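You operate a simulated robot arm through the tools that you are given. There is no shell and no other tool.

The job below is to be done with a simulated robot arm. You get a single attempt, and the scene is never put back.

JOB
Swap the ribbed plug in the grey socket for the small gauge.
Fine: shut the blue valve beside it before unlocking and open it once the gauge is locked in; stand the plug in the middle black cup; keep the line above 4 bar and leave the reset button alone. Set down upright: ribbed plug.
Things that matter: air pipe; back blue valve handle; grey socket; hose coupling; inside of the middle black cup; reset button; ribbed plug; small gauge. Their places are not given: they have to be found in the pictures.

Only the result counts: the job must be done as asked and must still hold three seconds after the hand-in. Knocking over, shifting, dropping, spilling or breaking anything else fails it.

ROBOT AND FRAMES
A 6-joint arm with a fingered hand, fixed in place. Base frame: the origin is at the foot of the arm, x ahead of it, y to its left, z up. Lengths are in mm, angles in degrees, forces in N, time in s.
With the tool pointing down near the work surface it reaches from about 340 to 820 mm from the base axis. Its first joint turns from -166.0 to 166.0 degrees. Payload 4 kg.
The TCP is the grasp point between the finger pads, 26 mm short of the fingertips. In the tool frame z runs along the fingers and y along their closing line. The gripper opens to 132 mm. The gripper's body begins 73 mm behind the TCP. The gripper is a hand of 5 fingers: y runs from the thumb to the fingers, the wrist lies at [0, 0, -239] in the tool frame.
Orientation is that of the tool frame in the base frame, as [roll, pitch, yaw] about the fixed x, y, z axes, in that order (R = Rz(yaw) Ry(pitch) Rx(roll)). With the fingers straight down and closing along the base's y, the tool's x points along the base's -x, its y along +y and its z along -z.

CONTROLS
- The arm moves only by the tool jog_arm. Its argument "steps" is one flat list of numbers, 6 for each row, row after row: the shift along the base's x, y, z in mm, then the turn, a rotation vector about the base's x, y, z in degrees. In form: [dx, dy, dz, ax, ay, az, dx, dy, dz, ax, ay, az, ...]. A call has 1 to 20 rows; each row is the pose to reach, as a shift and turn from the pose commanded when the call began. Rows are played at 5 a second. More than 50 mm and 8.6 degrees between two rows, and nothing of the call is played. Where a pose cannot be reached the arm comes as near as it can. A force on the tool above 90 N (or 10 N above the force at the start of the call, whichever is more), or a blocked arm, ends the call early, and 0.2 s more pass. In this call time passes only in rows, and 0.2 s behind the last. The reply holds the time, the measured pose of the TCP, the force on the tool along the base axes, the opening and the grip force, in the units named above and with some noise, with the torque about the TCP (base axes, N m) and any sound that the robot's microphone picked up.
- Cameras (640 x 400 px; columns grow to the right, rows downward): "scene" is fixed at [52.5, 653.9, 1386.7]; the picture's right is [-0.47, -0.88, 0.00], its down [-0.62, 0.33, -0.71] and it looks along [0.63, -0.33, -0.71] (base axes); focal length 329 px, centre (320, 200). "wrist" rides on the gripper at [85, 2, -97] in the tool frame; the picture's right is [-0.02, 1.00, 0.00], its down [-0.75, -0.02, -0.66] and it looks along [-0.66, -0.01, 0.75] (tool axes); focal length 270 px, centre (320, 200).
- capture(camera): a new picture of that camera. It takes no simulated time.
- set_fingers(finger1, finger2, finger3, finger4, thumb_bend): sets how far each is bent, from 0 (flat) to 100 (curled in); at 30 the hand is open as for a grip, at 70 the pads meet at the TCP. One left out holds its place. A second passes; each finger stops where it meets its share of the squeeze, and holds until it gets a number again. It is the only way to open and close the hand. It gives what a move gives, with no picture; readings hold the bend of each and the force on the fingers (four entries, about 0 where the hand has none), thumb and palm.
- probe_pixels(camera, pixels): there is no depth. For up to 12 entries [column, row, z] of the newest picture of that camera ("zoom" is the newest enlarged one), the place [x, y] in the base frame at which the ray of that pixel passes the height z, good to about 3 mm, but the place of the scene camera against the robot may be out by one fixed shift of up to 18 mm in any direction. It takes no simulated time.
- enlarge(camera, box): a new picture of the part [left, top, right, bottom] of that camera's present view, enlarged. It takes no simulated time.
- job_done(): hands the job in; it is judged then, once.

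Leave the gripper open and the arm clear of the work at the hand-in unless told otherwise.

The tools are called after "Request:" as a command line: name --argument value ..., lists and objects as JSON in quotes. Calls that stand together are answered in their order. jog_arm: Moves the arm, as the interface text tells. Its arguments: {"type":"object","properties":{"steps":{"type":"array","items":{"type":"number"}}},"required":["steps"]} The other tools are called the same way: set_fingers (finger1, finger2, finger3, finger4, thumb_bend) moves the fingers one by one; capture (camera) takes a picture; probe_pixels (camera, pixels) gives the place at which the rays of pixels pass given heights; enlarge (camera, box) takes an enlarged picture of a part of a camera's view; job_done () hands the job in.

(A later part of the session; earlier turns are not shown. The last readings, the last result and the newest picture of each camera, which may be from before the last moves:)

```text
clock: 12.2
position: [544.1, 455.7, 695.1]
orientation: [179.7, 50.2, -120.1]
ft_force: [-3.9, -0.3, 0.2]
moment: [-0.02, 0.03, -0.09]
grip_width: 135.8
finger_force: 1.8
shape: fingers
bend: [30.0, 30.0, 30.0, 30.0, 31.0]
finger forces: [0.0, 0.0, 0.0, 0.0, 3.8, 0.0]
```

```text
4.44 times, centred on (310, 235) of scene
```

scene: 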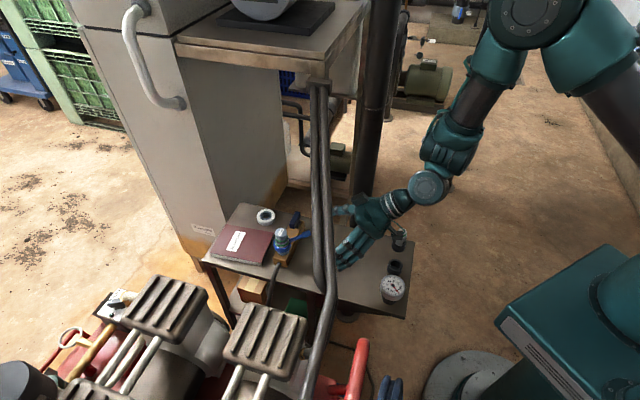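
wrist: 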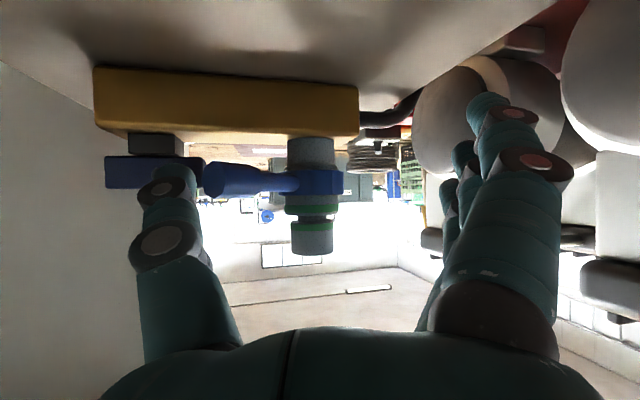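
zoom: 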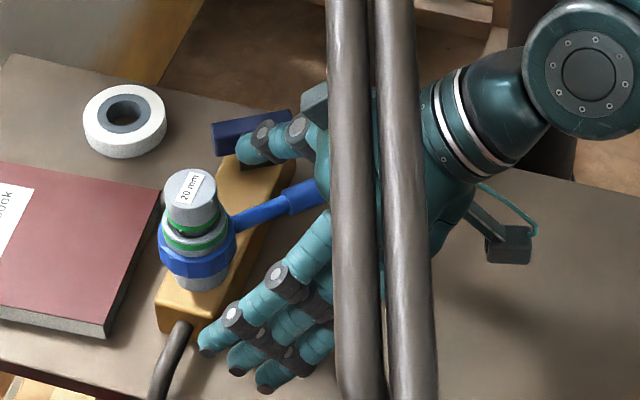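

It works: the handle has turned about 60° at only a few newtons. To finish the quarter turn, I slide the thumb forward along the handle's flank and then push its far end to the right.

Request:
jog_arm --steps '[1, 8, 0, 0, 0, 0, 3, 17, 0, 0, 0, 0]'

Request:
jog_arm --steps '[4, 1, 0, 0, 0, 0, 8, 2, 0, 0, 0, 0, 12, 2.5, 0, 0, 0, 0]'

Request:
enlarge --camera "scene" --box '[250, 190, 370, 280]'

Request:
capture --camera "wrist"

```text
clock: 12.8
position: [546.2, 472.8, 694.8]
orientation: [179.6, 50.1, -120.1]
ft_force: [-0.7, 0.2, -0.4]
moment: [0.0, -0.03, 0.04]
grip_width: 137.8
finger_force: 0.2
shape: fingers
bend: [30.0, 30.0, 30.0, 30.0, 30.0]
finger forces: [0.0, 0.0, 0.0, 0.0, 0.3, 0.1]
```

```text
clock: 13.6
position: [558.6, 474.4, 693.9]
orientation: [179.7, 50.1, -120.1]
ft_force: [-2.8, 0.6, 0.0]
moment: [0.04, -0.03, -0.01]
grip_width: 137.1
finger_force: 1.0
shape: fingers
bend: [30.0, 30.0, 30.0, 30.0, 31.0]
finger forces: [0.0, 0.0, 0.0, 0.0, 2.4, 0.0]
```

```text
4.44 times, centred on (310, 235) of scene
```

zoom: 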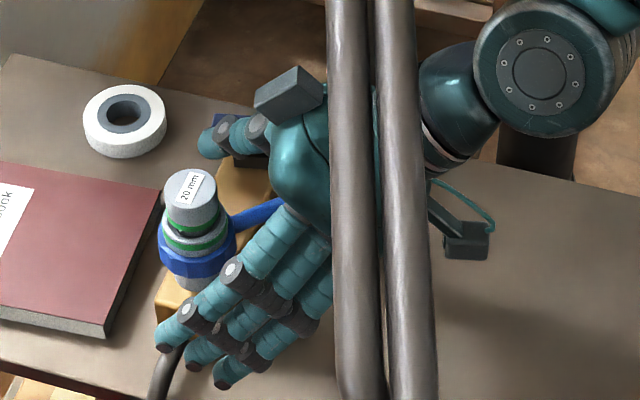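

```text
taken
```

wrist: 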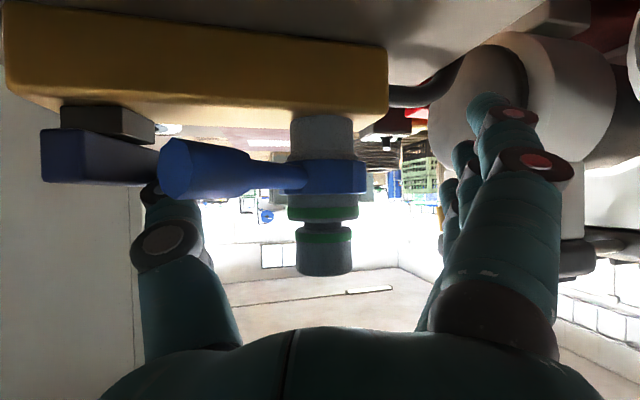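

Force is still low, about 3 N, so the stop may not be reached. I push a few more millimetres to the right (−lateral) and watch for the force to rise.

Request:
jog_arm --steps '[2, -1.5, 0, 0, 0, 0, 4, -3, 0, 0, 0, 0]'

Request:
jog_arm --steps '[2, -2, 0, 0, 0, 0]'

Request:
enlarge --camera "scene" --box '[270, 190, 330, 240]'

```text
clock: 14.2
position: [562.9, 471.9, 694.3]
orientation: [179.7, 50.2, -120.1]
ft_force: [-2.0, 3.1, 0.1]
moment: [-0.01, -0.03, 0.16]
grip_width: 135.0
finger_force: 1.9
shape: fingers
bend: [30.0, 30.0, 30.0, 30.0, 31.0]
finger forces: [0.1, 0.0, 0.0, 0.0, 3.7, 0.0]
```

```text
clock: 14.6
position: [565.3, 469.7, 693.4]
orientation: [179.6, 50.2, -120.1]
ft_force: [-5.0, 4.1, 1.7]
moment: [0.02, -0.05, 0.12]
grip_width: 133.3
finger_force: 3.2
shape: fingers
bend: [30.0, 30.0, 30.0, 30.0, 32.0]
finger forces: [0.0, 0.1, 0.0, 0.1, 5.8, 0.1]
```

```text
8.00 times, centred on (300, 215) of scene
```

zoom: 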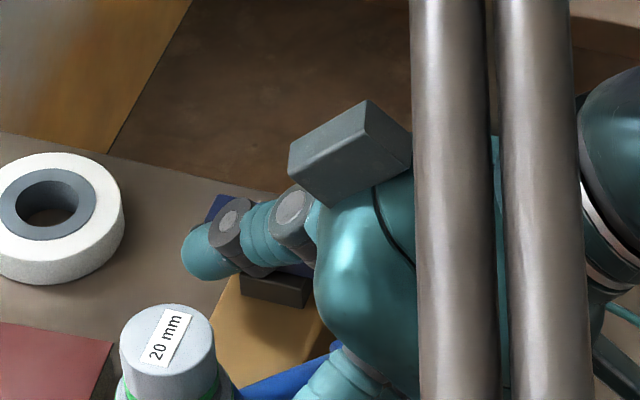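

Resistance is building at 6 N. I push 4 mm more to confirm the stop.

Request:
jog_arm --steps '[1.5, -1.5, 0, 0, 0, 0, 3, -3, 0, 0, 0, 0]'

Request:
jog_arm --steps '[1.5, -1.5, 0, 0, 0, 0, 3, -3, 0, 0, 0, 0]'

```text
clock: 15.2
position: [567.0, 467.1, 694.1]
orientation: [179.8, 50.2, -120.2]
ft_force: [-9.4, 6.8, 5.9]
moment: [-0.08, -0.27, 0.15]
grip_width: 129.3
finger_force: 5.7
shape: fingers
bend: [30.0, 30.0, 30.0, 30.0, 33.0]
finger forces: [0.1, 0.0, 0.0, 0.0, 11.9, 0.0]
```

```text
clock: 15.8
position: [571.6, 464.7, 693.9]
orientation: [179.7, 50.4, -120.1]
ft_force: [-13.7, 10.3, 9.0]
moment: [-0.2, -0.49, 0.25]
grip_width: 124.8
finger_force: 9.6
shape: fingers
bend: [30.0, 30.0, 30.0, 30.0, 34.0]
finger forces: [0.0, 0.0, 0.1, 0.0, 18.7, 0.0]
```

The force now climbs steadily, to 19 N on the thumb, while the bend grows, so the handle is at its stop. I back the thumb off to the left, then retreat along the way I came to look.

Request:
jog_arm --steps '[-6, 6, 0, 0, 0, 0, -13, 10, 0, 0, 0, 0, -20, 4, 0, 0, 0, 0, -28, -8, 2, 0, 0, 0, -38, -24, 12, 0, 0, 0, -50, -40, 26, 0, 0, 0, -70, -65, 44, 0, 0, 0, -90, -90, 62, 0, 0, 0]'

Request:
capture --camera "wrist"

Request:
enlarge --camera "scene" --box '[250, 200, 330, 270]'

```text
clock: 17.6
position: [482.8, 373.3, 758.1]
orientation: [179.8, 50.2, -120.1]
ft_force: [0.0, -0.6, -0.7]
moment: [-0.03, 0.0, 0.01]
grip_width: 138.6
finger_force: 0.1
shape: fingers
bend: [30.0, 30.0, 30.0, 30.0, 30.0]
finger forces: [0.0, 0.1, 0.0, 0.0, 0.0, 0.0]
```

```text
taken
```

wrist: 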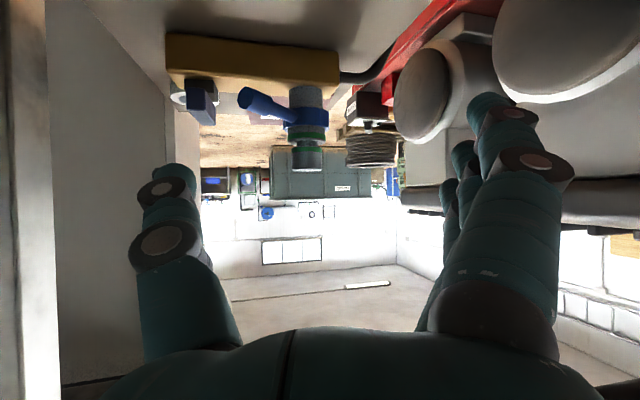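

```text
5.71 times, centred on (290, 235) of scene
```

zoom: 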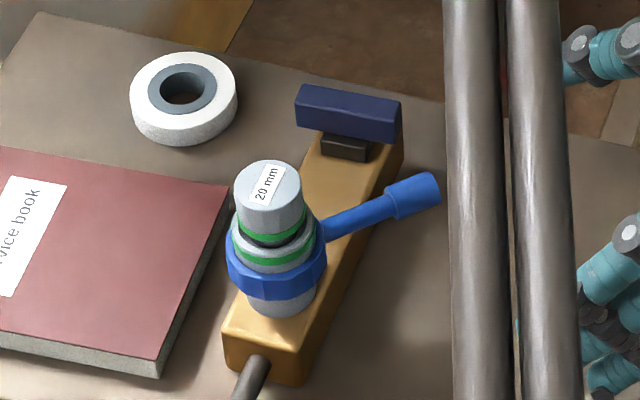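

The valve is now crosswise, so it is shut. Next is the lock lever, pointing from the socket axis (570,494) to its tip (563,406). I bring the open jaw over it with the thumb just to its right, ready to try it clockwise (towards −x).

Request:
jog_arm --steps '[13, 25, -7, 0, 0, 0, 26, 50, -14, 0, 0, 0, 38, 75, -21, 0, 0, 0, 38, 75, -41, 0, 0, 0, 38, 75, -62, 0, 0, 0]'

Request:
capture --camera "wrist"

Request:
enlarge --camera "scene" --box '[250, 190, 370, 280]'

```text
clock: 18.8
position: [519.1, 447.3, 696.1]
orientation: [179.7, 50.2, -120.1]
ft_force: [-0.4, 1.4, 0.7]
moment: [-0.04, 0.01, -0.04]
grip_width: 138.5
finger_force: 0.0
shape: fingers
bend: [30.0, 30.0, 30.0, 30.0, 30.0]
finger forces: [0.1, 0.0, 0.0, 0.0, 0.6, 0.0]
```

```text
taken
```

wrist: 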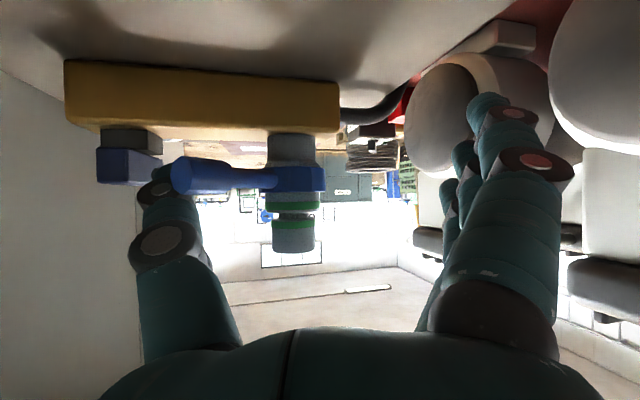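

```text
4.44 times, centred on (310, 235) of scene
```

zoom: 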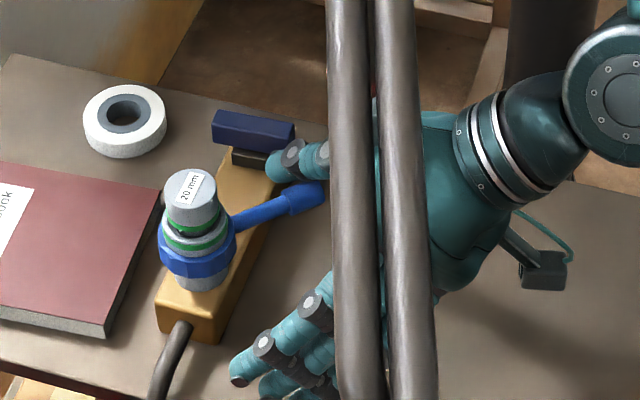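

The thumb just touches the lever at 0.6 N. I push towards −x in small steps and read the force.

Request:
jog_arm --steps '[-3, 0.3, 0, 0, 0, 0, -6, 0.5, 0, 0, 0, 0]'

Request:
jog_arm --steps '[-3, 0.5, 0, 0, 0, 0, -6, 1, 0, 0, 0, 0]'

Request:
enlarge --camera "scene" --box '[250, 190, 370, 280]'

```text
clock: 19.4
position: [514.1, 448.3, 694.0]
orientation: [179.8, 50.2, -120.1]
ft_force: [0.5, 0.5, 2.2]
moment: [-0.1, -0.15, 0.01]
grip_width: 139.6
finger_force: 1.1
shape: fingers
bend: [30.0, 30.0, 30.0, 30.0, 30.0]
finger forces: [0.0, 0.0, 0.0, 0.0, 2.3, 0.1]
```

```text
clock: 20.0
position: [507.1, 449.5, 694.8]
orientation: [179.7, 50.2, -120.1]
ft_force: [1.2, -0.7, 3.5]
moment: [-0.11, -0.14, -0.02]
grip_width: 140.2
finger_force: 1.3
shape: fingers
bend: [30.0, 30.0, 30.0, 30.0, 29.0]
finger forces: [0.0, 0.0, 0.0, 0.0, 2.6, 0.1]
```

```text
4.44 times, centred on (310, 235) of scene
```

zoom: 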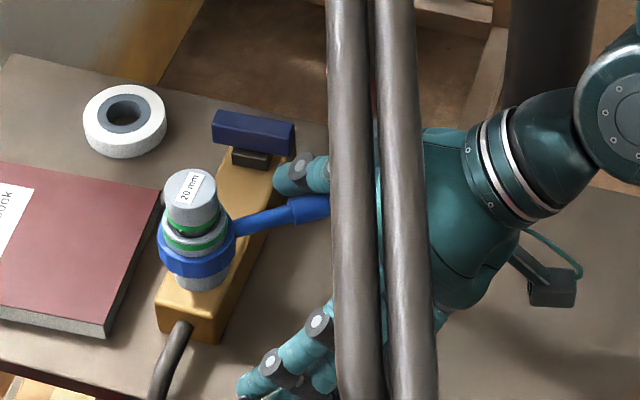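

The lever moves clockwise freely, at about 2.5 N. The thumb rides slightly high on it, so I lower 5 mm and keep following the arc.

Request:
jog_arm --steps '[-3, 1, -5, 0, 0, 0, -9, 2.5, -5, 0, 0, 0, -15, 4.5, -5, 0, 0, 0]'

Request:
jog_arm --steps '[-6, 2.5, 0, 0, 0, 0, -11, 5, 0, 0, 0, 0]'

Request:
enlarge --camera "scene" --box '[250, 190, 370, 280]'

Request:
capture --camera "wrist"

```text
clock: 20.8
position: [492.6, 454.8, 688.2]
orientation: [179.7, 50.0, -120.1]
ft_force: [0.5, -1.3, 4.7]
moment: [-0.18, -0.22, -0.04]
grip_width: 141.2
finger_force: 2.2
shape: fingers
bend: [30.0, 30.0, 30.0, 30.0, 29.0]
finger forces: [0.1, 0.0, 0.0, 0.1, 4.3, 0.0]
```

```text
clock: 21.4
position: [481.9, 459.3, 689.9]
orientation: [179.7, 50.1, -120.2]
ft_force: [0.4, -1.2, 0.6]
moment: [-0.01, -0.05, -0.05]
grip_width: 140.6
finger_force: 0.6
shape: fingers
bend: [30.0, 30.0, 30.0, 30.0, 29.0]
finger forces: [0.1, 0.0, 0.0, 0.0, 1.3, 0.0]
```

```text
4.44 times, centred on (310, 235) of scene
```

zoom: 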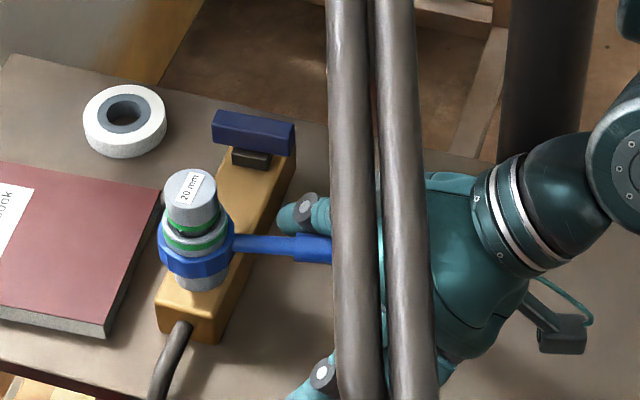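

```text
taken
```

wrist: 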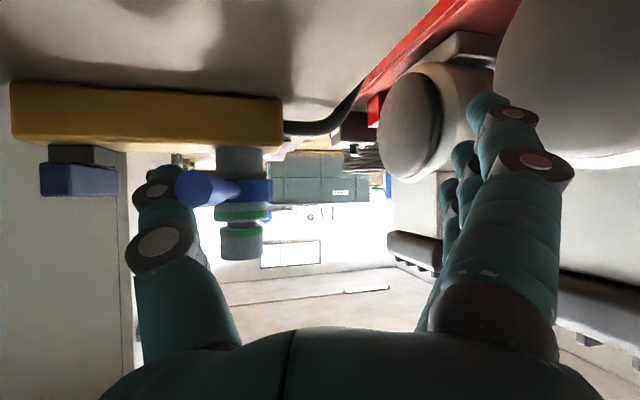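

The lever has turned about 28° and still moves freely. I continue around the socket axis in 7° steps.

Request:
jog_arm --steps '[-7.5, 2, 0, 0, 0, 0, -15, 4.5, 0, 0, 0, 0]'

Request:
jog_arm --steps '[-6.7, 4, 0, 0, 0, 0, -13.3, 8.2, 0, 0, 0, 0]'

Request:
enlarge --camera "scene" --box '[250, 190, 370, 280]'

Request:
capture --camera "wrist"

```text
clock: 22.0
position: [466.4, 465.5, 689.2]
orientation: [179.7, 50.2, -120.1]
ft_force: [1.2, -0.2, 0.0]
moment: [-0.03, -0.04, 0.06]
grip_width: 140.5
finger_force: 0.8
shape: fingers
bend: [30.0, 30.0, 30.0, 30.0, 29.0]
finger forces: [0.0, 0.0, 0.1, 0.1, 1.2, 0.1]
```

```text
clock: 22.6
position: [452.6, 472.2, 689.3]
orientation: [179.8, 50.2, -120.2]
ft_force: [1.5, -0.1, 0.4]
moment: [0.0, -0.03, -0.06]
grip_width: 140.5
finger_force: 0.4
shape: fingers
bend: [30.0, 30.0, 30.0, 30.0, 29.0]
finger forces: [0.1, 0.0, 0.0, 0.0, 1.0, 0.1]
```

```text
4.44 times, centred on (310, 235) of scene
```

zoom: 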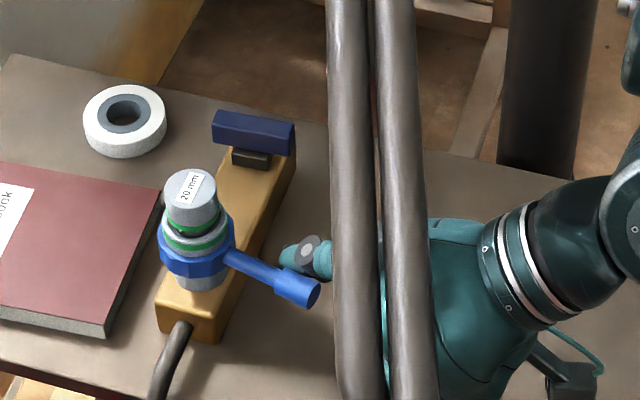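

```text
taken
```

wrist: 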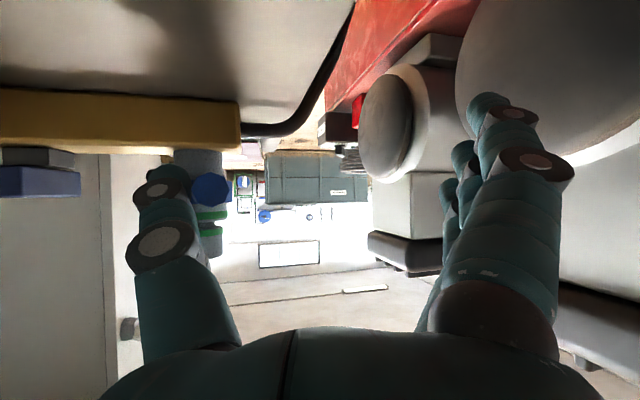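

The lever is now at about 58° of turn with little resistance. I keep going in small steps, looking for a stop or a sound.

Request:
jog_arm --steps '[-5.4, 5.5, 0, 0, 0, 0, -10.7, 11.4, 0, 0, 0, 0]'

Request:
jog_arm --steps '[-3.7, 6.8, 0, 0, 0, 0, -7.4, 13.8, 0, 0, 0, 0]'

Request:
enlarge --camera "scene" --box '[250, 190, 370, 280]'

Request:
capture --camera "wrist"

```text
clock: 23.2
position: [443.2, 484.3, 689.1]
orientation: [179.6, 50.0, -120.1]
ft_force: [0.9, -0.5, 0.0]
moment: [0.0, 0.06, -0.07]
grip_width: 140.8
finger_force: 0.7
shape: fingers
bend: [30.0, 30.0, 30.0, 30.0, 29.0]
finger forces: [0.0, 0.0, 0.1, 0.0, 1.3, 0.0]
```

```text
clock: 23.8
position: [435.5, 497.5, 689.9]
orientation: [179.7, 50.1, -120.0]
ft_force: [1.4, -1.1, -0.1]
moment: [0.0, 0.02, -0.08]
grip_width: 141.3
finger_force: 1.0
shape: fingers
bend: [30.0, 30.0, 30.0, 30.0, 29.0]
finger forces: [0.1, 0.1, 0.0, 0.0, 1.5, 0.1]
```

```text
4.44 times, centred on (310, 235) of scene
```

zoom: 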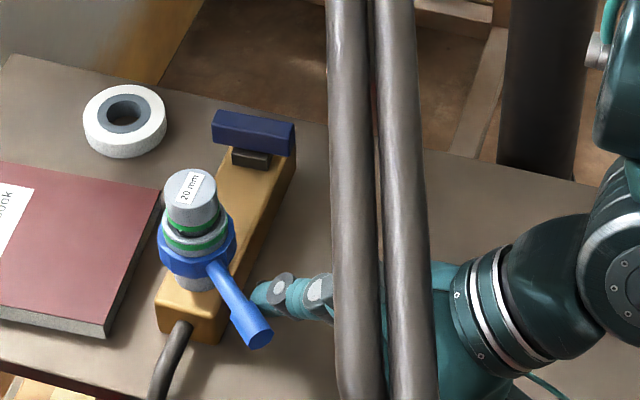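

```text
taken
```

wrist: 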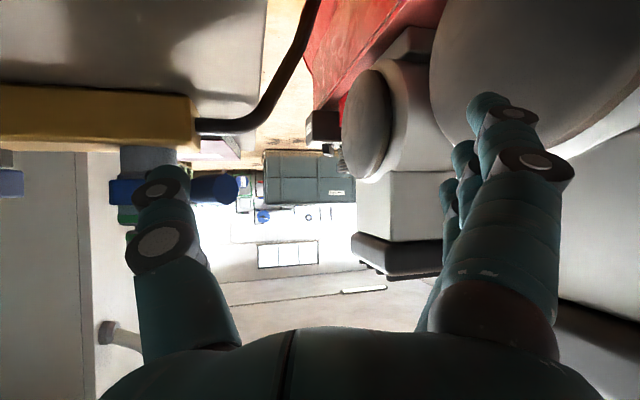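

The lever is at about 88° of turn. I push a few more degrees to see whether a stop comes.

Request:
jog_arm --steps '[-1, 3, 0, 0, 0, 0, -1.9, 6, 0, 0, 0, 0]'

Request:
jog_arm --steps '[-0.5, 3, 0, 0, 0, 0, -0.9, 6, 0, 0, 0, 0]'

Request:
enlarge --camera "scene" --box '[250, 190, 370, 280]'

```text
clock: 24.4
position: [433.2, 502.8, 690.2]
orientation: [179.6, 50.1, -120.0]
ft_force: [0.0, -4.3, -0.6]
moment: [-0.05, 0.05, -0.37]
grip_width: 142.9
finger_force: 2.2
shape: fingers
bend: [30.0, 30.0, 30.0, 30.0, 28.0]
finger forces: [0.1, 0.0, 0.0, 0.0, 4.8, 0.0]
```

```text
clock: 25.0
position: [433.3, 509.3, 688.9]
orientation: [179.7, 50.0, -120.2]
ft_force: [-0.8, -12.4, -1.7]
moment: [0.02, 0.16, -0.91]
grip_width: 147.6
finger_force: 5.4
shape: fingers
bend: [30.0, 30.0, 30.0, 30.0, 26.0]
finger forces: [0.1, 0.0, 0.0, 0.0, 10.0, 0.1]
```

```text
4.44 times, centred on (310, 235) of scene
```

zoom: 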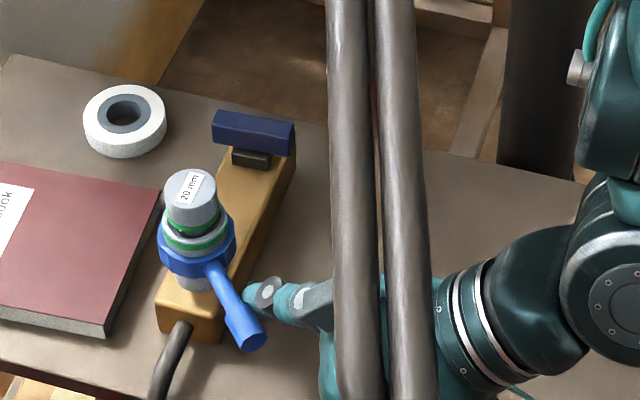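

The force rises to 12 N at about 90° of turn, so the lever is at its stop and should be unlocked. I retreat the thumb from the lever, then back and up to free space.

Request:
jog_arm --steps '[2, -12, 0, 0, 0, 0, 3, -30, 4, 0, 0, 0, 4, -60, 18, 0, 0, 0, 6, -95, 38, 0, 0, 0, 10, -130, 58, 0, 0, 0, 14, -160, 75, 0, 0, 0]'

Request:
capture --camera "wrist"

Request:
capture --camera "scene"

Request:
enlarge --camera "scene" --box '[250, 200, 330, 270]'

```text
clock: 26.4
position: [446.4, 348.9, 764.3]
orientation: [179.7, 50.2, -120.1]
ft_force: [0.5, -0.9, 0.4]
moment: [0.0, -0.05, 0.0]
grip_width: 139.6
finger_force: 0.0
shape: fingers
bend: [30.0, 30.0, 30.0, 30.0, 30.0]
finger forces: [0.0, 0.1, 0.0, 0.1, 0.0, 0.0]
```

```text
taken
```

wrist: 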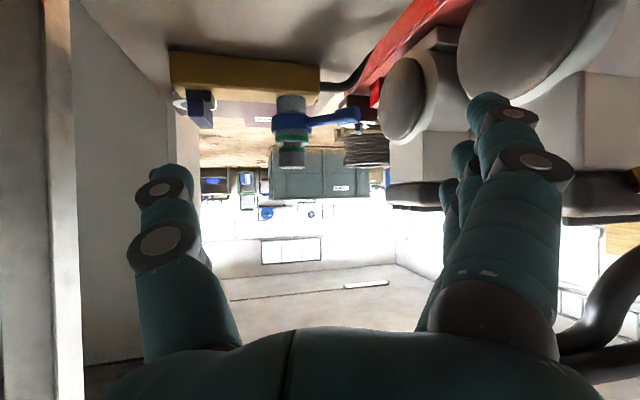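

```text
taken
```

scene: 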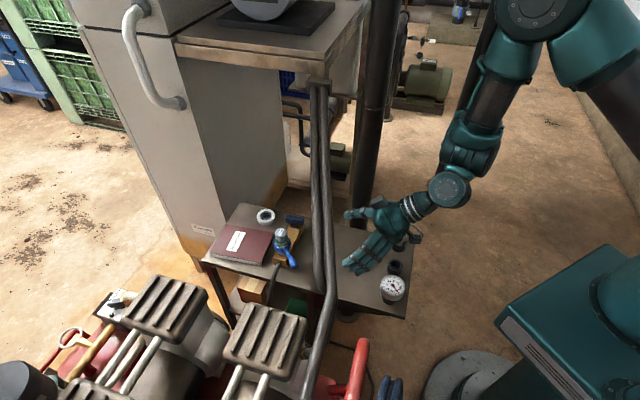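

```text
5.71 times, centred on (290, 235) of scene
```

zoom: 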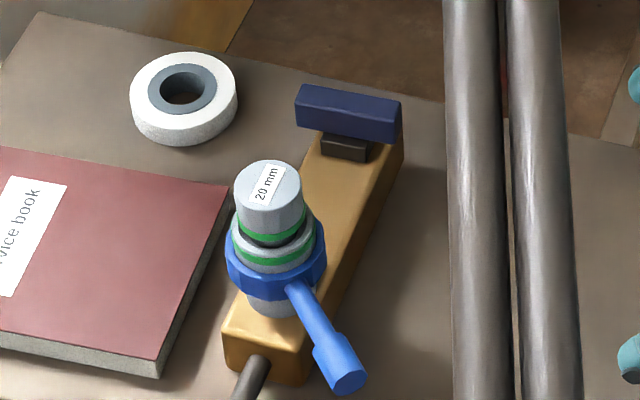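

The lever now points towards −x, at scene (290,258). Next I test a grip shape in free air: fingers 2 and 3 and the thumb partly closed, fingers 1 and 4 flat.

Request:
set_fingers --finger1 0 --finger2 60 --finger3 60 --finger4 0 --thumb_bend 60

Request:
capture --camera "wrist"

Request:
enlarge --camera "scene" --box '[330, 180, 430, 280]'

```text
clock: 27.4
position: [446.5, 349.6, 764.8]
orientation: [179.7, 50.2, -120.0]
ft_force: [-0.2, -0.7, 0.0]
moment: [0.0, 0.0, -0.01]
grip_width: 121.0
finger_force: 0.1
shape: fingers
bend: [0.0, 60.0, 60.0, 0.0, 60.0]
finger forces: [0.0, 0.1, 0.0, 0.0, 0.0, 0.0]
```

```text
taken
```

wrist: 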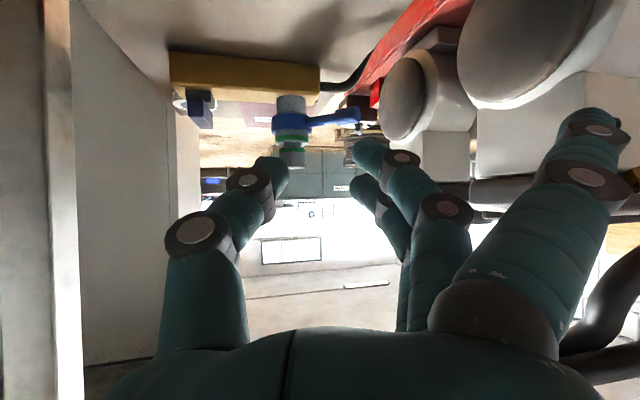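

```text
4.00 times, centred on (380, 230) of scene
```

zoom: 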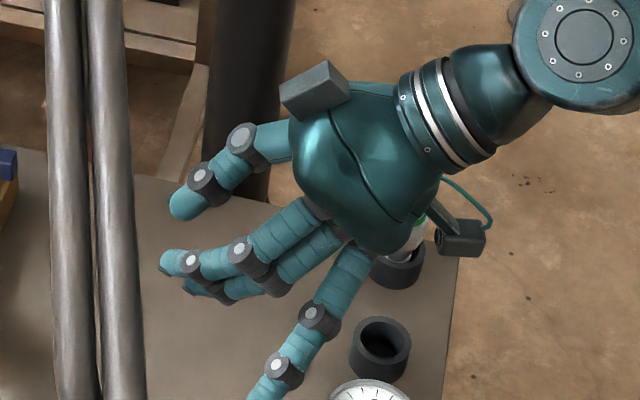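

At bend 60, finger 2 and the thumb tips are about 30 mm apart at tool z≈15, which suits the 32 mm knob. I'll grip with thumb and finger 2, the others out of the way. Now I open them and go to bearing 45°, tilt 60°, behind and above the plug.

Request:
set_fingers --finger1 0 --finger2 38 --finger3 10 --finger4 0 --thumb_bend 38

Request:
jog_arm --steps '[15, 20, 6, 0, 0, -7.5, 30, 40, 12, 0, 0, -15]'

Request:
jog_arm --steps '[15, 18, 0, 3.54, -3.54, 0, 30, 36, 0, 7.07, -7.07, 0]'

Request:
capture --camera "wrist"

Request:
capture --camera "scene"

```text
clock: 28.4
position: [446.5, 349.7, 764.1]
orientation: [179.7, 50.2, -120.2]
ft_force: [-0.3, 1.2, -0.3]
moment: [0.0, 0.0, 0.03]
grip_width: 155.7
finger_force: 0.0
shape: fingers
bend: [0.0, 38.0, 10.0, 0.0, 38.0]
finger forces: [0.1, 0.0, 0.0, 0.0, 0.0, 0.0]
```

```text
clock: 29.0
position: [475.7, 390.5, 777.2]
orientation: [179.9, 50.2, -135.0]
ft_force: [0.4, -0.5, 0.3]
moment: [0.0, 0.02, -0.03]
grip_width: 156.1
finger_force: 0.1
shape: fingers
bend: [0.0, 38.0, 10.0, 0.0, 38.0]
finger forces: [0.0, 0.0, 0.0, 0.1, 0.0, 0.1]
```

```text
clock: 29.6
position: [507.5, 425.5, 776.4]
orientation: [179.7, 60.3, -135.1]
ft_force: [0.4, -0.1, 0.1]
moment: [0.01, 0.02, -0.01]
grip_width: 155.8
finger_force: 0.0
shape: fingers
bend: [0.0, 38.0, 10.0, 0.0, 38.0]
finger forces: [0.1, 0.0, 0.0, 0.1, 0.1, 0.0]
```

```text
taken
```

wrist: 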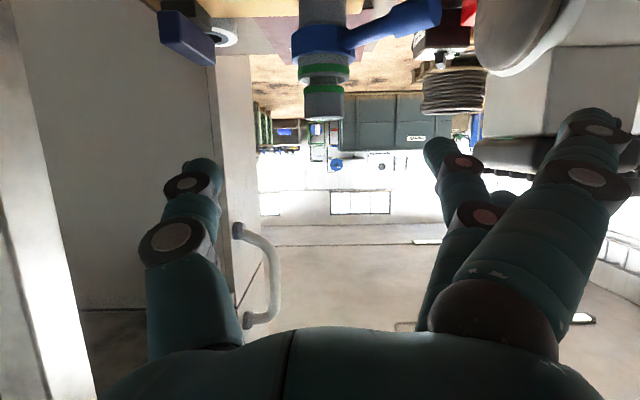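

```text
taken
```

scene: 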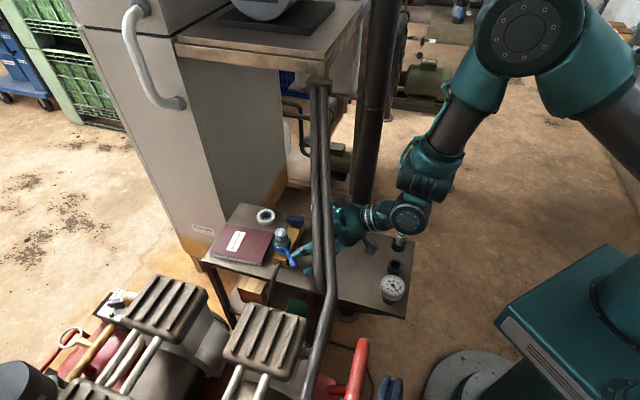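

The plug axis re-checks at (570,494) with its top at z=729. I move over it at z≈768 and look before going down.

Request:
jog_arm --steps '[19, 21, -2, 0, 0, 0, 38, 42, -5, 0, 0, 0, 57.4, 62.9, -8, 0, 0, 0]'

Request:
capture --camera "wrist"

Request:
enlarge --camera "scene" --box '[250, 180, 400, 290]'

```text
clock: 30.4
position: [565.7, 490.2, 767.9]
orientation: [179.6, 60.2, -135.2]
ft_force: [0.4, 0.2, -0.5]
moment: [0.01, 0.0, -0.02]
grip_width: 155.7
finger_force: 0.1
shape: fingers
bend: [0.0, 38.0, 10.0, 0.0, 38.0]
finger forces: [0.0, 0.1, 0.1, 0.0, 0.0, 0.0]
```

```text
taken
```

wrist: 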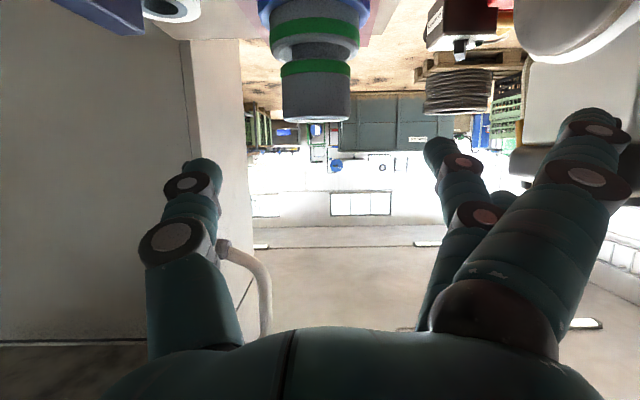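

```text
3.64 times, centred on (325, 235) of scene
```

zoom: 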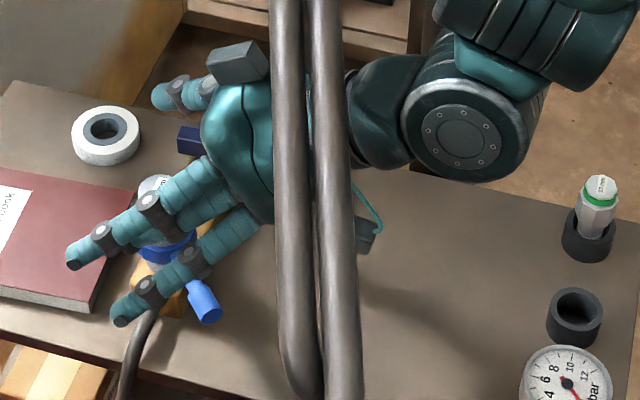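

The knob is centred between thumb and finger 2, at column 316. I descend 33 mm and check.

Request:
jog_arm --steps '[0, 0, -12, 0, 0, 0, 0, 0, -24, 0, 0, 0, 0, 0, -33.5, 0, 0, 0]'

Request:
capture --camera "wrist"

Request:
enlarge --camera "scene" --box '[250, 190, 350, 280]'

```text
clock: 31.2
position: [565.9, 487.1, 734.5]
orientation: [179.6, 60.2, -135.3]
ft_force: [-0.2, 0.5, 0.3]
moment: [-0.02, -0.02, -0.01]
grip_width: 156.1
finger_force: 0.0
shape: fingers
bend: [0.0, 38.0, 10.0, 0.0, 38.0]
finger forces: [0.1, 0.0, 0.0, 0.0, 0.0, 0.0]
```

```text
taken
```

wrist: 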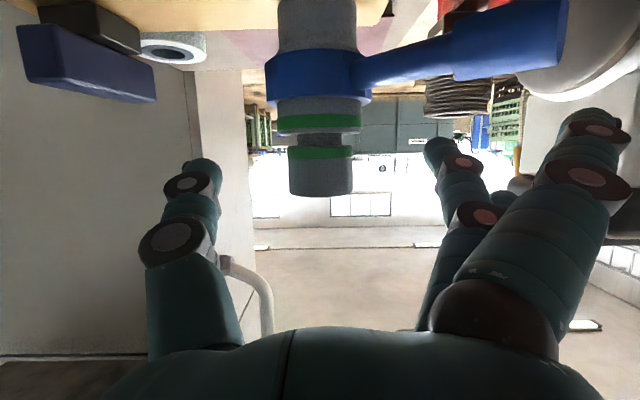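

```text
4.44 times, centred on (300, 235) of scene
```

zoom: 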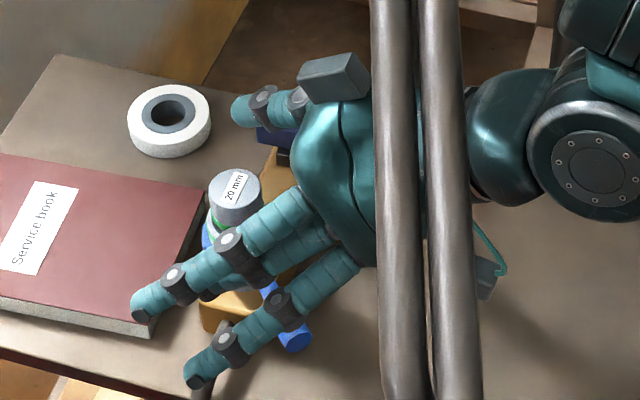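

The knob spans rows 150–195, and the fingertips will close near rows 155 and 170. I raise 4 mm to centre the pinch, then close finger 2 and the thumb.

Request:
jog_arm --steps '[0, 0, 4, 0, 0, 0]'

Request:
set_fingers --finger2 52 --thumb_bend 52

Request:
capture --camera "wrist"

```text
clock: 31.6
position: [564.9, 487.0, 738.1]
orientation: [179.6, 60.1, -135.2]
ft_force: [0.0, 0.1, -0.4]
moment: [0.0, -0.02, -0.01]
grip_width: 155.9
finger_force: 0.0
shape: fingers
bend: [0.0, 38.0, 10.0, 0.0, 38.0]
finger forces: [0.1, 0.0, 0.0, 0.0, 0.1, 0.0]
```

```text
clock: 32.6
position: [564.9, 487.1, 738.2]
orientation: [179.7, 60.2, -135.2]
ft_force: [-0.3, -0.2, 0.0]
moment: [-0.03, 0.02, 0.04]
grip_width: 134.3
finger_force: 0.1
shape: fingers
bend: [0.0, 52.0, 10.0, 0.0, 52.0]
finger forces: [0.0, 0.0, 0.0, 0.0, 0.0, 0.1]
```

```text
taken
```

wrist: 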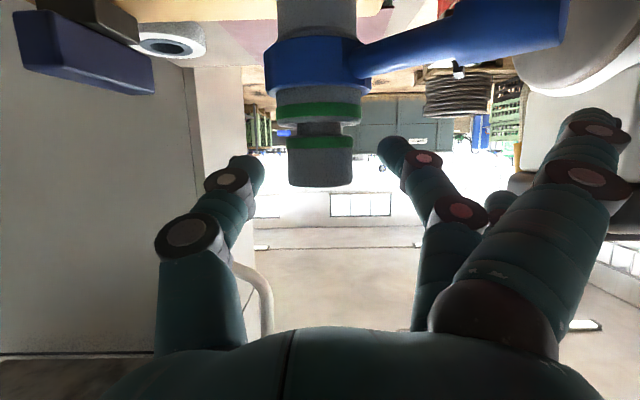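

The tips at (248,168) and (395,150) bracket the knob, which is centred at (320,163). I close finger 2 and the thumb to grip.

Request:
set_fingers --finger2 75 --thumb_bend 75

Request:
capture --camera "wrist"

```text
clock: 33.6
position: [565.8, 489.2, 738.4]
orientation: [179.7, 60.2, -135.1]
ft_force: [8.0, 6.0, -2.5]
moment: [0.12, 0.02, 0.05]
grip_width: 107.3
finger_force: 9.8
shape: fingers
bend: [0.0, 69.0, 10.0, 0.0, 69.0]
finger forces: [0.1, 7.7, 0.0, 0.0, 11.0, 0.1]
```

```text
taken
```

wrist: 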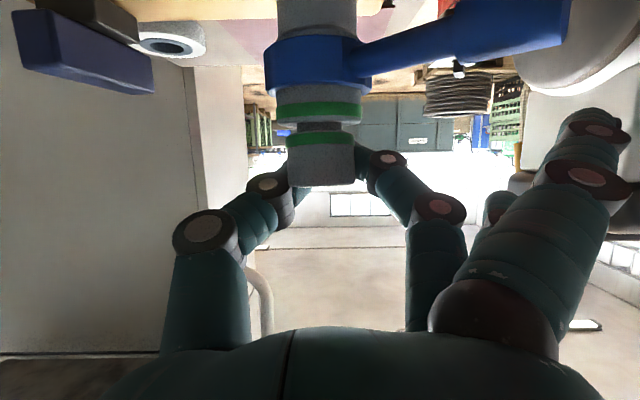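

The tips closed behind the knob: the knob hides them, and the hand is pulled forward about 10 N. I reopen, back off 9 mm and grip again.

Request:
set_fingers --finger2 52 --thumb_bend 52

Request:
jog_arm --steps '[-6.5, -6.5, 0, 0, 0, 0]'

Request:
set_fingers --finger2 75 --thumb_bend 75

Request:
capture --camera "wrist"

Request:
enlarge --camera "scene" --box '[260, 200, 340, 270]'

```text
clock: 34.6
position: [565.1, 488.1, 739.1]
orientation: [179.6, 60.2, -135.2]
ft_force: [0.3, -0.4, -0.6]
moment: [0.02, 0.02, -0.01]
grip_width: 132.9
finger_force: 0.0
shape: fingers
bend: [0.0, 52.0, 10.0, 0.0, 52.0]
finger forces: [0.1, 0.0, 0.0, 0.1, 0.0, 0.0]
```

```text
clock: 35.0
position: [558.1, 480.2, 738.1]
orientation: [179.7, 60.1, -135.2]
ft_force: [-0.2, -0.1, 0.2]
moment: [0.0, -0.02, -0.02]
grip_width: 133.0
finger_force: 0.1
shape: fingers
bend: [0.0, 52.0, 10.0, 0.0, 52.0]
finger forces: [0.0, 0.0, 0.0, 0.1, 0.0, 0.1]
```

```text
clock: 36.0
position: [557.3, 481.3, 738.9]
orientation: [179.6, 60.3, -135.2]
ft_force: [2.2, -1.5, -1.0]
moment: [0.06, 0.05, 0.03]
grip_width: 109.8
finger_force: 11.4
shape: fingers
bend: [0.0, 62.0, 10.0, 0.0, 69.0]
finger forces: [0.1, 9.2, 0.0, 0.0, 12.0, 0.0]
```

```text
taken
```

wrist: 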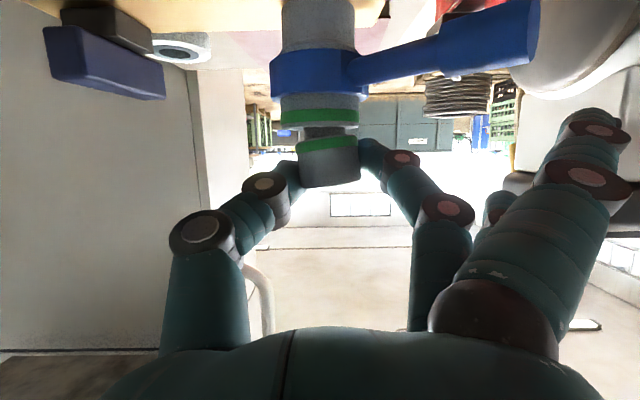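

```text
5.71 times, centred on (300, 235) of scene
```

zoom: 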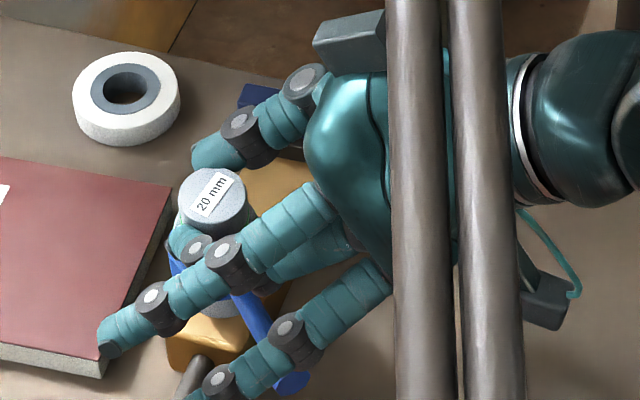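

The plug now leans slightly towards the fingers, so it is loose, and its centre has moved about 4 mm to the finger side. I shift the hand 3.5 mm back towards the thumb side to straighten it, then start lifting gently.

Request:
jog_arm --steps '[2.5, -2.5, 0, 0, 0, 0]'

Request:
jog_arm --steps '[0, 0, 3, 0, 0, 0, 0, 0, 6, 0, 0, 0]'

Request:
capture --camera "wrist"

```text
clock: 36.4
position: [559.7, 479.4, 738.4]
orientation: [179.7, 60.1, -135.2]
ft_force: [-0.8, 1.5, -0.7]
moment: [0.06, 0.09, 0.04]
grip_width: 107.9
finger_force: 9.9
shape: fingers
bend: [0.0, 61.0, 10.0, 0.0, 69.0]
finger forces: [0.0, 10.8, 0.1, 0.0, 9.0, 0.0]
```

```text
clock: 37.0
position: [558.9, 479.2, 744.8]
orientation: [179.6, 60.1, -135.2]
ft_force: [-1.2, 1.6, -0.3]
moment: [0.08, 0.05, 0.04]
grip_width: 107.2
finger_force: 9.9
shape: fingers
bend: [0.0, 61.0, 10.0, 0.0, 70.0]
finger forces: [0.0, 10.9, 0.0, 0.0, 8.8, 0.1]
```

```text
taken
```

wrist: 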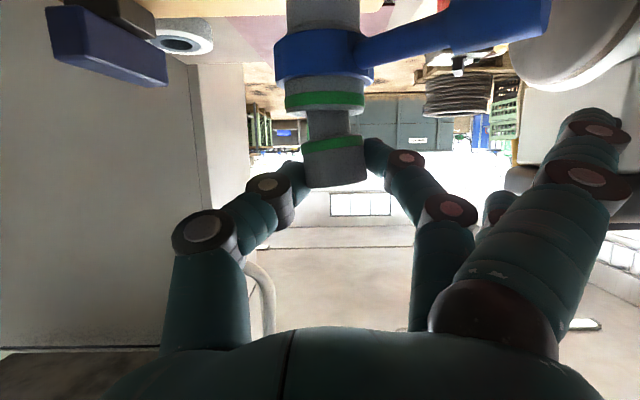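

The plug is coming out: its neck is longer at rows 105–140 and the force stays near zero, so the lock is released. It leans about 7°. I keep lifting slowly and watch.

Request:
jog_arm --steps '[0, 0, 5, 0, 0, 0, 0, 0, 10, 0, 0, 0, 0, 0, 15, 0, 0, 0]'

Request:
capture --camera "wrist"

Request:
enlarge --camera "scene" --box '[260, 200, 340, 270]'

```text
clock: 37.8
position: [558.6, 477.9, 760.3]
orientation: [179.6, 60.1, -135.1]
ft_force: [-1.1, 2.0, -1.0]
moment: [0.08, 0.11, 0.04]
grip_width: 107.2
finger_force: 9.9
shape: fingers
bend: [0.0, 61.0, 10.0, 0.0, 70.0]
finger forces: [0.0, 10.8, 0.0, 0.0, 9.0, 0.1]
```

```text
taken
```

wrist: 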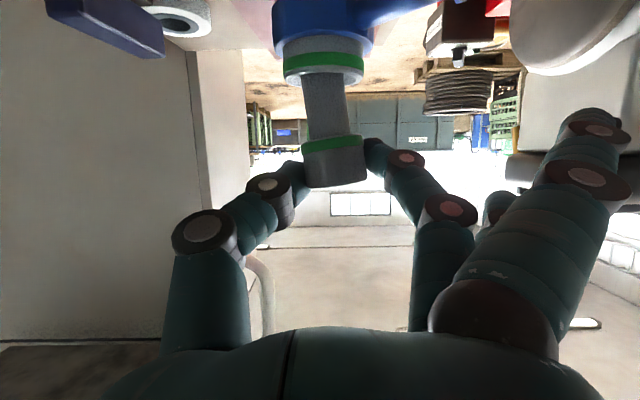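

```text
5.71 times, centred on (300, 235) of scene
```

zoom: 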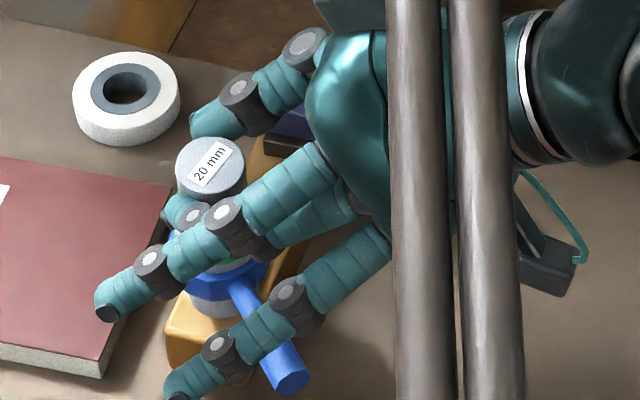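

The shank is sliding out cleanly. I lift 25 mm more.

Request:
jog_arm --steps '[0, 0, 6, 0, 0, 0, 0, 0, 12, 0, 0, 0, 0, 0, 18, 0, 0, 0, 0, 0, 25, 0, 0, 0]'

Request:
capture --camera "wrist"

Request:
enlarge --camera "scene" --box '[250, 180, 350, 270]'

```text
clock: 38.8
position: [559.7, 478.9, 785.1]
orientation: [179.8, 60.1, -135.3]
ft_force: [0.2, -0.2, -0.7]
moment: [0.0, 0.02, 0.02]
grip_width: 106.9
finger_force: 9.4
shape: fingers
bend: [0.0, 61.0, 10.0, 0.0, 70.0]
finger forces: [0.0, 10.1, 0.0, 0.0, 10.3, 0.0]
```

```text
taken
```

wrist: 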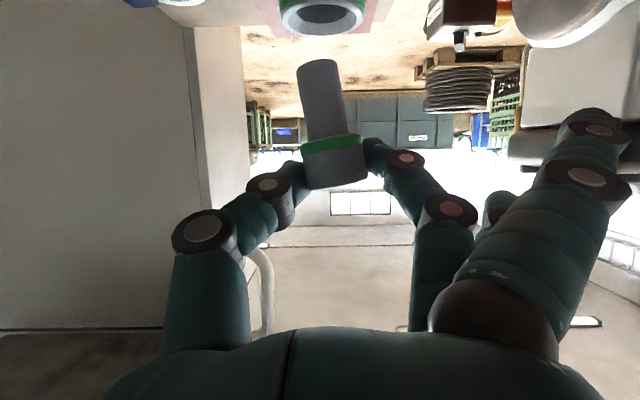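

```text
4.44 times, centred on (300, 225) of scene
```

zoom: 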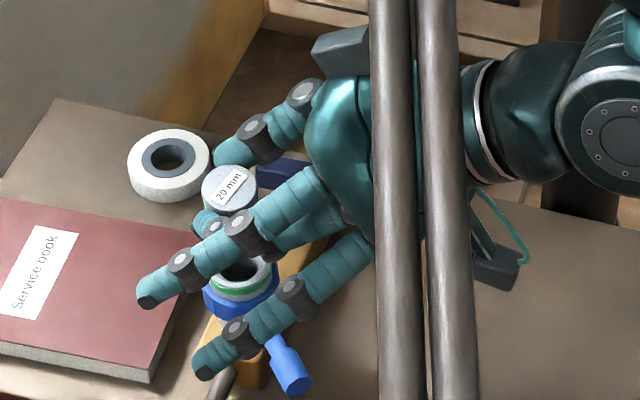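

The plug is fully out, with its shank end at (318,65), leaning about 9° in the hand. I keep the tilt so it stays near upright, back out from under the pipe, and turn to bearing about 80° on the way to the cups.

Request:
jog_arm --steps '[-22, -22, 4, 0, 0, 0, -45, -45, 8, 0, 0, 0, -68, -68, 12, 0, 0, 0, -90, -90, 15, 0, 0, 0]'

Request:
jog_arm --steps '[-8, -18, 0, 0, 0, 7, -16, -36, 0, 0, 0, 14, -24, -54, 0, 0, 0, 21, -32, -72, 0, 0, 0, 28, -40, -90, 0, 0, 0, 35]'

Request:
capture --camera "wrist"

Request:
capture --camera "scene"

```text
clock: 39.8
position: [468.8, 387.0, 799.9]
orientation: [179.7, 60.2, -135.0]
ft_force: [-0.7, 0.1, -0.3]
moment: [0.02, 0.04, 0.01]
grip_width: 107.2
finger_force: 10.3
shape: fingers
bend: [0.0, 61.0, 10.0, 0.0, 71.0]
finger forces: [0.1, 10.1, 0.0, 0.1, 10.4, 0.1]
```

```text
clock: 41.0
position: [447.9, 316.2, 814.6]
orientation: [178.7, 59.7, -100.9]
ft_force: [-0.3, 0.1, -0.1]
moment: [0.0, -0.02, -0.03]
grip_width: 106.7
finger_force: 10.1
shape: fingers
bend: [0.0, 61.0, 10.0, 0.0, 71.0]
finger forces: [0.0, 9.8, 0.1, 0.0, 9.9, 0.0]
out of reach, approached as far as the arm can: row 4, 5
```

```text
taken
```

wrist: 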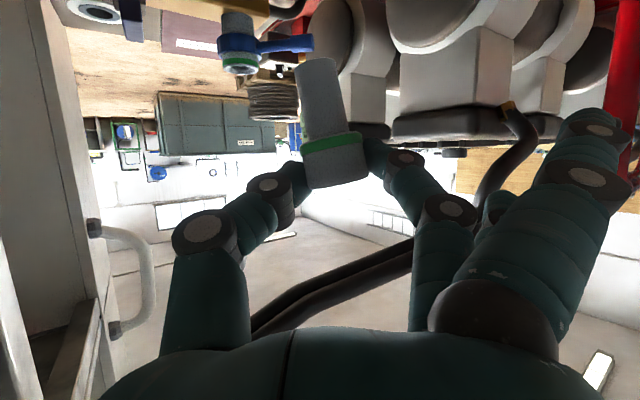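

```text
taken
```

scene: 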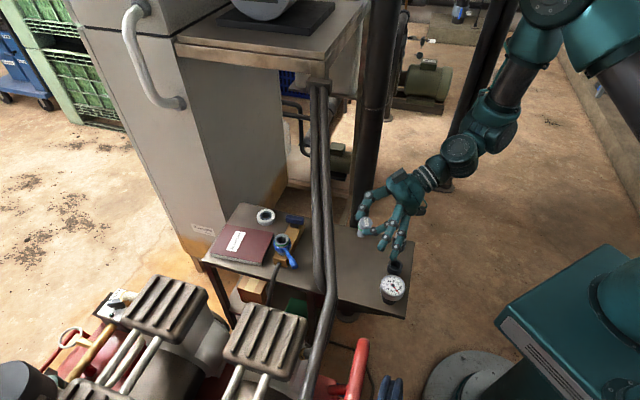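

The arm reports this tilt out of reach so close to the base, so the wrist needs a radius of at least about 425 mm. I'll need a bearing near 100–105° for the cup. First I calibrate the scene camera's shift with points already measured from the wrist: lever tip (563,406,684), plug top (570,494,729) and handle. Then I find the cups.

Request:
probe_pixels --camera "scene" --pixels '[[308.6, 233.5, 684], [281.2, 231.2, 729], [303.3, 220.2, 681]]'

Request:
enlarge --camera "scene" --box '[350, 210, 430, 320]'

```text
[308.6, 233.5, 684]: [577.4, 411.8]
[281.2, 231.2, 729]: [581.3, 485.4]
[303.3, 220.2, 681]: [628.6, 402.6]
```

```text
3.64 times, centred on (390, 265) of scene
```

zoom: 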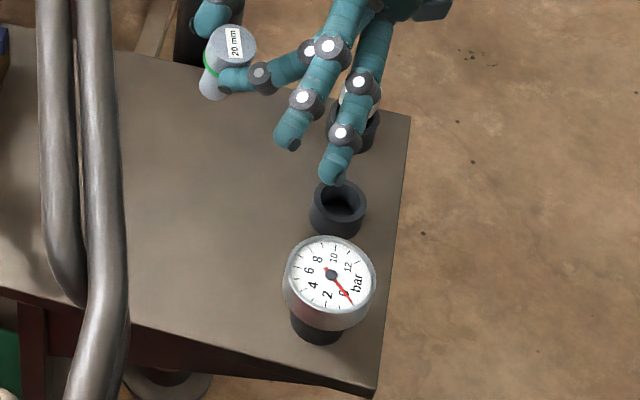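

The gauge faces upward, its dial about 58 mm across, in the front cup, and the middle cup's rim is at scene (395,265). I probe these points at likely heights.

Request:
probe_pixels --camera "scene" --pixels '[[394.9, 265, 637], [394.9, 265, 645], [392.7, 285.6, 690], [392.7, 285.6, 700], [392.7, 285.6, 710], [402, 230.4, 680], [402, 230.4, 690], [399, 244, 637], [397, 259.5, 637], [394.9, 275.3, 615]]'

```text
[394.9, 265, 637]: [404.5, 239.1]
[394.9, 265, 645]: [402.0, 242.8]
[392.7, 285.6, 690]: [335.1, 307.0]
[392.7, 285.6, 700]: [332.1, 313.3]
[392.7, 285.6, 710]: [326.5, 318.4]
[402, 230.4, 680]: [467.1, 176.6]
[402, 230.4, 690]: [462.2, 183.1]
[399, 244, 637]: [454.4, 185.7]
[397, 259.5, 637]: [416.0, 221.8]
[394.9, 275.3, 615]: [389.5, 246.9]
```

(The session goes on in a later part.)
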